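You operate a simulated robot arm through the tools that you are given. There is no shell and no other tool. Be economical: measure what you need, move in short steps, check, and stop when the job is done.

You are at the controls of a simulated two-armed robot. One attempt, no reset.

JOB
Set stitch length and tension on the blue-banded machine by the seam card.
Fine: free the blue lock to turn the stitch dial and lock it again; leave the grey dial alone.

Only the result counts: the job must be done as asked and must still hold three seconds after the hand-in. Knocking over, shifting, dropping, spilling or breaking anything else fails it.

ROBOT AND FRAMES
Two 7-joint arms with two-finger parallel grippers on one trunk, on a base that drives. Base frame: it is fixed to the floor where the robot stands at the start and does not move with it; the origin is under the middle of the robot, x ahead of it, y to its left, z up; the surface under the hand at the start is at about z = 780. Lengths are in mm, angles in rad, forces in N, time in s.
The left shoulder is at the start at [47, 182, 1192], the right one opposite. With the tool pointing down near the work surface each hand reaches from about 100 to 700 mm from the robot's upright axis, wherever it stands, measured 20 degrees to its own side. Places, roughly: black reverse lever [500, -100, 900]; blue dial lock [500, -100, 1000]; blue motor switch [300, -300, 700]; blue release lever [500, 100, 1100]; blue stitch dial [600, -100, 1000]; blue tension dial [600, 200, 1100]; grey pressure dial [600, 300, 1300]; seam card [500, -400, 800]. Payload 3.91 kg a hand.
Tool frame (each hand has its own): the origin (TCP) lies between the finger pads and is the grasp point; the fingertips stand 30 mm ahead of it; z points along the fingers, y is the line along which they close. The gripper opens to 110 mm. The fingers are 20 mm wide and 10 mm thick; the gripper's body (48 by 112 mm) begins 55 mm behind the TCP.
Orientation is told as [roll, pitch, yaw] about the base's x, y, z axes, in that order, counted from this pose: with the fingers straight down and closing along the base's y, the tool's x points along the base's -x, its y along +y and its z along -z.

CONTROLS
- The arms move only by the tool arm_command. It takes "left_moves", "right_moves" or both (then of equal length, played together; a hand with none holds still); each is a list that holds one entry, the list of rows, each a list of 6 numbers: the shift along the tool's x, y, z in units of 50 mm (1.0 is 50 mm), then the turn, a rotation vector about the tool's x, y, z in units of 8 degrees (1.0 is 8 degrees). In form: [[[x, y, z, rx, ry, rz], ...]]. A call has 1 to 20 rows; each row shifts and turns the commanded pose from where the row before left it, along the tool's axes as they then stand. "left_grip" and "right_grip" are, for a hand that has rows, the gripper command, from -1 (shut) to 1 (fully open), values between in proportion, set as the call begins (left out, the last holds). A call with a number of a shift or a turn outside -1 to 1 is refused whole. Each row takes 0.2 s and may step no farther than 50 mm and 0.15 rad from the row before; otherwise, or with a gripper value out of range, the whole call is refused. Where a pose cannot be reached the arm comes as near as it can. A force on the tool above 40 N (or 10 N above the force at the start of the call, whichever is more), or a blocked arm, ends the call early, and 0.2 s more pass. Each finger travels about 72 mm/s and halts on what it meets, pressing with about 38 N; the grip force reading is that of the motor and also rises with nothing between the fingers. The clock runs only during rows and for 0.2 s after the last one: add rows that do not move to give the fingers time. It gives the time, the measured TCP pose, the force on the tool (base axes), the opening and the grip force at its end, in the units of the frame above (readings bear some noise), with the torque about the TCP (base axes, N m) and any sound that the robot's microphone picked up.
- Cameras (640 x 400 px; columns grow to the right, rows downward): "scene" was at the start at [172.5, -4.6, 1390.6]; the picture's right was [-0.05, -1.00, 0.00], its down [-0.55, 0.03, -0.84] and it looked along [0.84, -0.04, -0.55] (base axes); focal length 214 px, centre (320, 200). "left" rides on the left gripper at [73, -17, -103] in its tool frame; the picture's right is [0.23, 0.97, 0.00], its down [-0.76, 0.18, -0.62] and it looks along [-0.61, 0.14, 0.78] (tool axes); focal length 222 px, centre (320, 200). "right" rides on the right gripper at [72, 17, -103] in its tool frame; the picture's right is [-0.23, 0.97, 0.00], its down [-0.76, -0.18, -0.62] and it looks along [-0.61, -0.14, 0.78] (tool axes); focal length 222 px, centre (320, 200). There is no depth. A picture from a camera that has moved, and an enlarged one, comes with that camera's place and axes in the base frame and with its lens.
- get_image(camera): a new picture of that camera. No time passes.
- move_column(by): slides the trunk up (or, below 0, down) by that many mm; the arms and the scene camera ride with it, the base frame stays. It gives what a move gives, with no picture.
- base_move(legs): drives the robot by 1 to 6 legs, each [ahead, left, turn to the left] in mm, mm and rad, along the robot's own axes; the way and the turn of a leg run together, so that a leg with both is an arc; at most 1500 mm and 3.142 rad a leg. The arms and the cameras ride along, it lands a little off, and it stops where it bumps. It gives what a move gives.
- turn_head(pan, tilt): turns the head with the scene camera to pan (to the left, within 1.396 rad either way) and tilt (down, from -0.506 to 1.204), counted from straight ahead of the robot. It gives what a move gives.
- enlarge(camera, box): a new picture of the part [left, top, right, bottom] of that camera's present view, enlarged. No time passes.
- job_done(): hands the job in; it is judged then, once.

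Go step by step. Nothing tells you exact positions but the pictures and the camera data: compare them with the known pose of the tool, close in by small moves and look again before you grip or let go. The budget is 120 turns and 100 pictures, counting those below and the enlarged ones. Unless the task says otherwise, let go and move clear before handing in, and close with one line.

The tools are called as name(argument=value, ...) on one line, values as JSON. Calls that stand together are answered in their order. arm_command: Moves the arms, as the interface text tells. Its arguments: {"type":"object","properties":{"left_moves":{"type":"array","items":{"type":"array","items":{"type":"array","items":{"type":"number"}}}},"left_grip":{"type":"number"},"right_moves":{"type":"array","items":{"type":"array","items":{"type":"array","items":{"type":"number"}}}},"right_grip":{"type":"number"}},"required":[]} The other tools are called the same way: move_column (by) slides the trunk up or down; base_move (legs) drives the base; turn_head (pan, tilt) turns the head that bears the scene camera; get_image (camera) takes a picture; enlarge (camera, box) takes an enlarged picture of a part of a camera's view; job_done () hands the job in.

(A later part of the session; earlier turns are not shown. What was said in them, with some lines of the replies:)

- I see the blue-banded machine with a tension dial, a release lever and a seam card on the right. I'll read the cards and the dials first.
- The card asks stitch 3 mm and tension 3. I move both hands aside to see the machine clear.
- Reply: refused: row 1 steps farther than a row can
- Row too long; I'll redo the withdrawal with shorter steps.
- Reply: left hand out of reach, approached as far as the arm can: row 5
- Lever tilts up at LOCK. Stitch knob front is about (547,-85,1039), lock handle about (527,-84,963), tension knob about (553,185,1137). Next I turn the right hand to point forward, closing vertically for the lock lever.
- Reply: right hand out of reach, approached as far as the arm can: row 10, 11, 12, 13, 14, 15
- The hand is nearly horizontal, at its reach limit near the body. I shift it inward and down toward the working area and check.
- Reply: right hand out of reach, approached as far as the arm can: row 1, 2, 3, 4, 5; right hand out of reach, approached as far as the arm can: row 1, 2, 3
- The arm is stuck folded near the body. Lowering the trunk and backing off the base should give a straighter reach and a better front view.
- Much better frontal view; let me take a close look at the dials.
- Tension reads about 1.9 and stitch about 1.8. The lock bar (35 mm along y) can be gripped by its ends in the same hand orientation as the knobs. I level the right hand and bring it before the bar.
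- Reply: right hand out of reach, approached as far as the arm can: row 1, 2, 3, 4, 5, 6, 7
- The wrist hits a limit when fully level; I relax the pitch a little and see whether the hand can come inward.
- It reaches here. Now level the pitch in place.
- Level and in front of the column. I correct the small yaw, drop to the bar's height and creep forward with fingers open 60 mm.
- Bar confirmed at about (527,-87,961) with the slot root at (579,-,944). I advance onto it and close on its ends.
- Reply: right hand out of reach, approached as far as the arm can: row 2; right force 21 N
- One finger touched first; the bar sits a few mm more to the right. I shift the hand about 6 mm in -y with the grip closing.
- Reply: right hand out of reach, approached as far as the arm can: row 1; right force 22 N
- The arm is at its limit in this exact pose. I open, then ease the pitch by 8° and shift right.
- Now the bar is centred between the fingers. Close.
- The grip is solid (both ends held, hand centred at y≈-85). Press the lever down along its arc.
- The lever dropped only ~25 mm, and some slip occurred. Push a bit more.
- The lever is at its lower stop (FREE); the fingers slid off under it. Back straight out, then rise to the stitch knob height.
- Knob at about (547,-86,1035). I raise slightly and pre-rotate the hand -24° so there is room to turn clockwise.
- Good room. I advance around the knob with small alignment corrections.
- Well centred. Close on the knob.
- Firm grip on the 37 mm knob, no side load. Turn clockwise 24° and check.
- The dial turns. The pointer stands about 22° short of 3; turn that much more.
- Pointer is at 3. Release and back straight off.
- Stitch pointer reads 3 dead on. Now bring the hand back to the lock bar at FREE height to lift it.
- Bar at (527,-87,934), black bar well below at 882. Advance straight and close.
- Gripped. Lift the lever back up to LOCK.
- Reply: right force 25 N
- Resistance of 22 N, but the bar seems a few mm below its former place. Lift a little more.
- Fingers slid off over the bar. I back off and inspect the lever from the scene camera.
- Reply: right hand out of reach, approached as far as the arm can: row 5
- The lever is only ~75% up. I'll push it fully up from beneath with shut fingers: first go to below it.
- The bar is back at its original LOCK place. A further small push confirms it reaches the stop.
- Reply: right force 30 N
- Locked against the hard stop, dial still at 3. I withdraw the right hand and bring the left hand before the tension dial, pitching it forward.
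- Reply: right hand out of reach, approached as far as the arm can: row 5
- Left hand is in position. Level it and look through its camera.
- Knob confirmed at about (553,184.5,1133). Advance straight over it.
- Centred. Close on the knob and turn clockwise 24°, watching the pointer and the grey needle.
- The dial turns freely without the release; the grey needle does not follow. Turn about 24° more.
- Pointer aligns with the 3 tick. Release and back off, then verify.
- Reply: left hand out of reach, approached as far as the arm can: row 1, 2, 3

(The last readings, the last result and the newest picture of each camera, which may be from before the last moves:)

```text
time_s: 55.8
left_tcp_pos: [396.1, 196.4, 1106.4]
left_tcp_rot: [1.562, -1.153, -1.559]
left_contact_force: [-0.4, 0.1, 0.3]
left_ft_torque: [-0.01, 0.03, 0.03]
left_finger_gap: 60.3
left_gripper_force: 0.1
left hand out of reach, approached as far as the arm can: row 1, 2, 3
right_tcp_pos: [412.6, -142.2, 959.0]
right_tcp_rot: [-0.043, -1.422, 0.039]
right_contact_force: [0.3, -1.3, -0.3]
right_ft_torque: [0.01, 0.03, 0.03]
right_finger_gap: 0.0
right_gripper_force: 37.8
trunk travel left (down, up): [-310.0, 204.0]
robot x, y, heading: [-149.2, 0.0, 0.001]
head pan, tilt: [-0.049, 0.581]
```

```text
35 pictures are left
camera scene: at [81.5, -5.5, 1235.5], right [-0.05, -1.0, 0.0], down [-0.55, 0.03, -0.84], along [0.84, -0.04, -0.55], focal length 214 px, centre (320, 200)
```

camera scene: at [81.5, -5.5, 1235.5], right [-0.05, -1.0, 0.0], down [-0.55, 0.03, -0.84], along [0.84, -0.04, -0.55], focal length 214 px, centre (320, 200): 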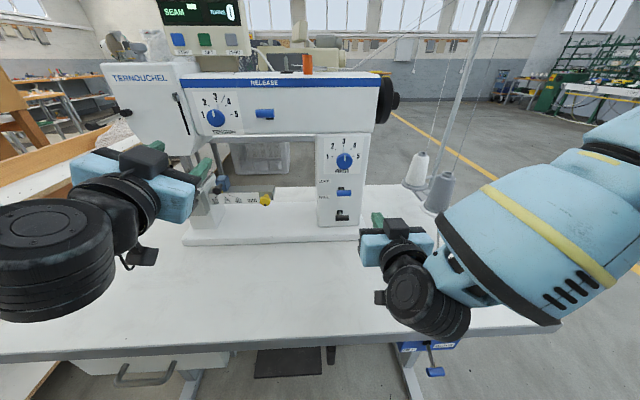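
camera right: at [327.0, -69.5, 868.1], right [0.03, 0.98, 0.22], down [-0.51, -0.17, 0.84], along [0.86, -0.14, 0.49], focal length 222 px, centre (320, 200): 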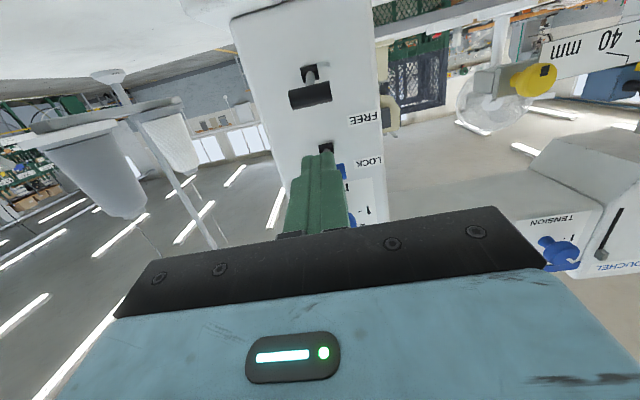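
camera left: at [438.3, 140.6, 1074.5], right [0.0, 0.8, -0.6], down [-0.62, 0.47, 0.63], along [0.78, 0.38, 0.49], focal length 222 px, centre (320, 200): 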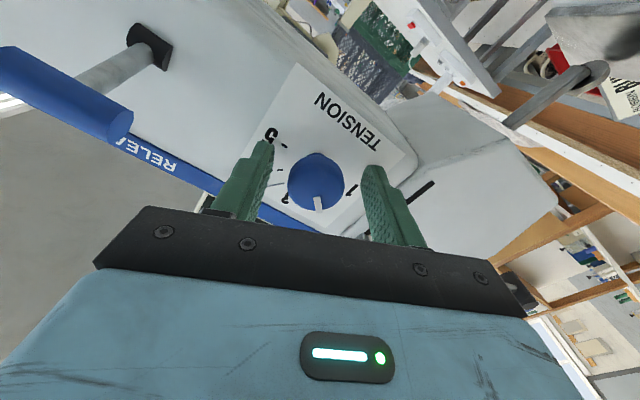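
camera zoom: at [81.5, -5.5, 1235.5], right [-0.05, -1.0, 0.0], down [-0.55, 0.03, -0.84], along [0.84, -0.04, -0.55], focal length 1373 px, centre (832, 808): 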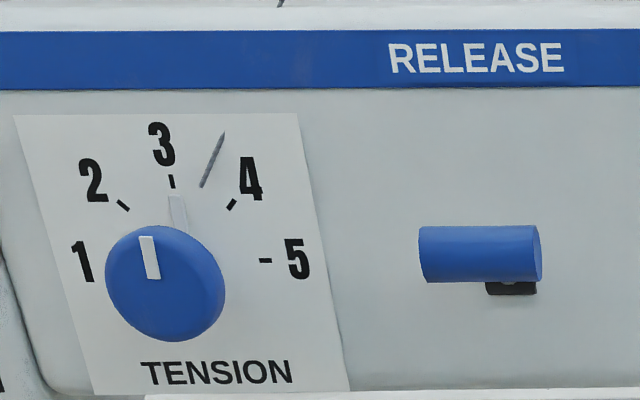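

Both pointers read 3. One closer look at the grey sliver by the tension scale and the lock lever before finishing.

enlarge(camera="scene", box=[208, 85, 238, 110])

enlarge(camera="scene", box=[310, 130, 380, 230])

```text
16.00 times, centred on (223, 98) of scene
camera zoom: at [81.5, -5.5, 1235.5], right [-0.05, -1.0, 0.0], down [-0.55, 0.03, -0.84], along [0.84, -0.04, -0.55], focal length 3432 px, centre (1872, 1840)
```

zoom: 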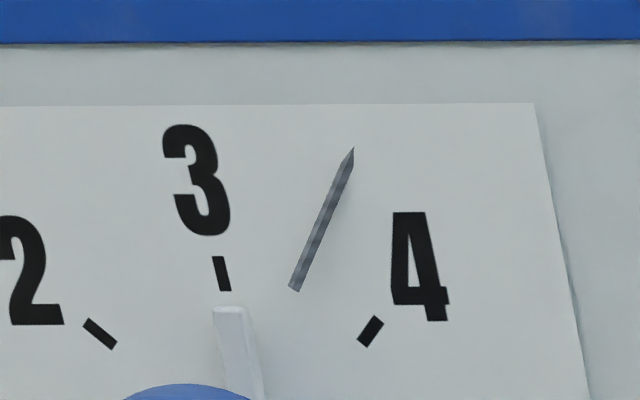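

```text
4.00 times, centred on (345, 180) of scene
camera zoom: at [81.5, -5.5, 1235.5], right [-0.05, -1.0, 0.0], down [-0.55, 0.03, -0.84], along [0.84, -0.04, -0.55], focal length 858 px, centre (220, 280)
```

zoom: 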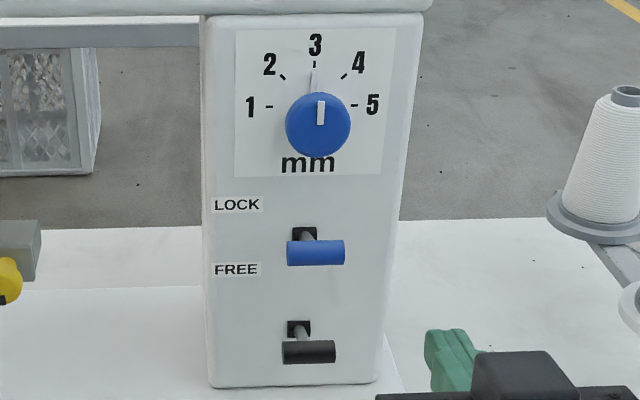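

Both dials point to 3, the lock is at LOCK as it was at the start, and both hands are clear. The grey sliver never moved when the dial turned, so I take it as a fixed part of the plate. I'm handing in.

job_done()

```text
The job is handed in.
```

The stitch dial is set to 3 mm and locked again, and the tension dial is set to 3; I did not touch the grey dial, and the job is handed in.
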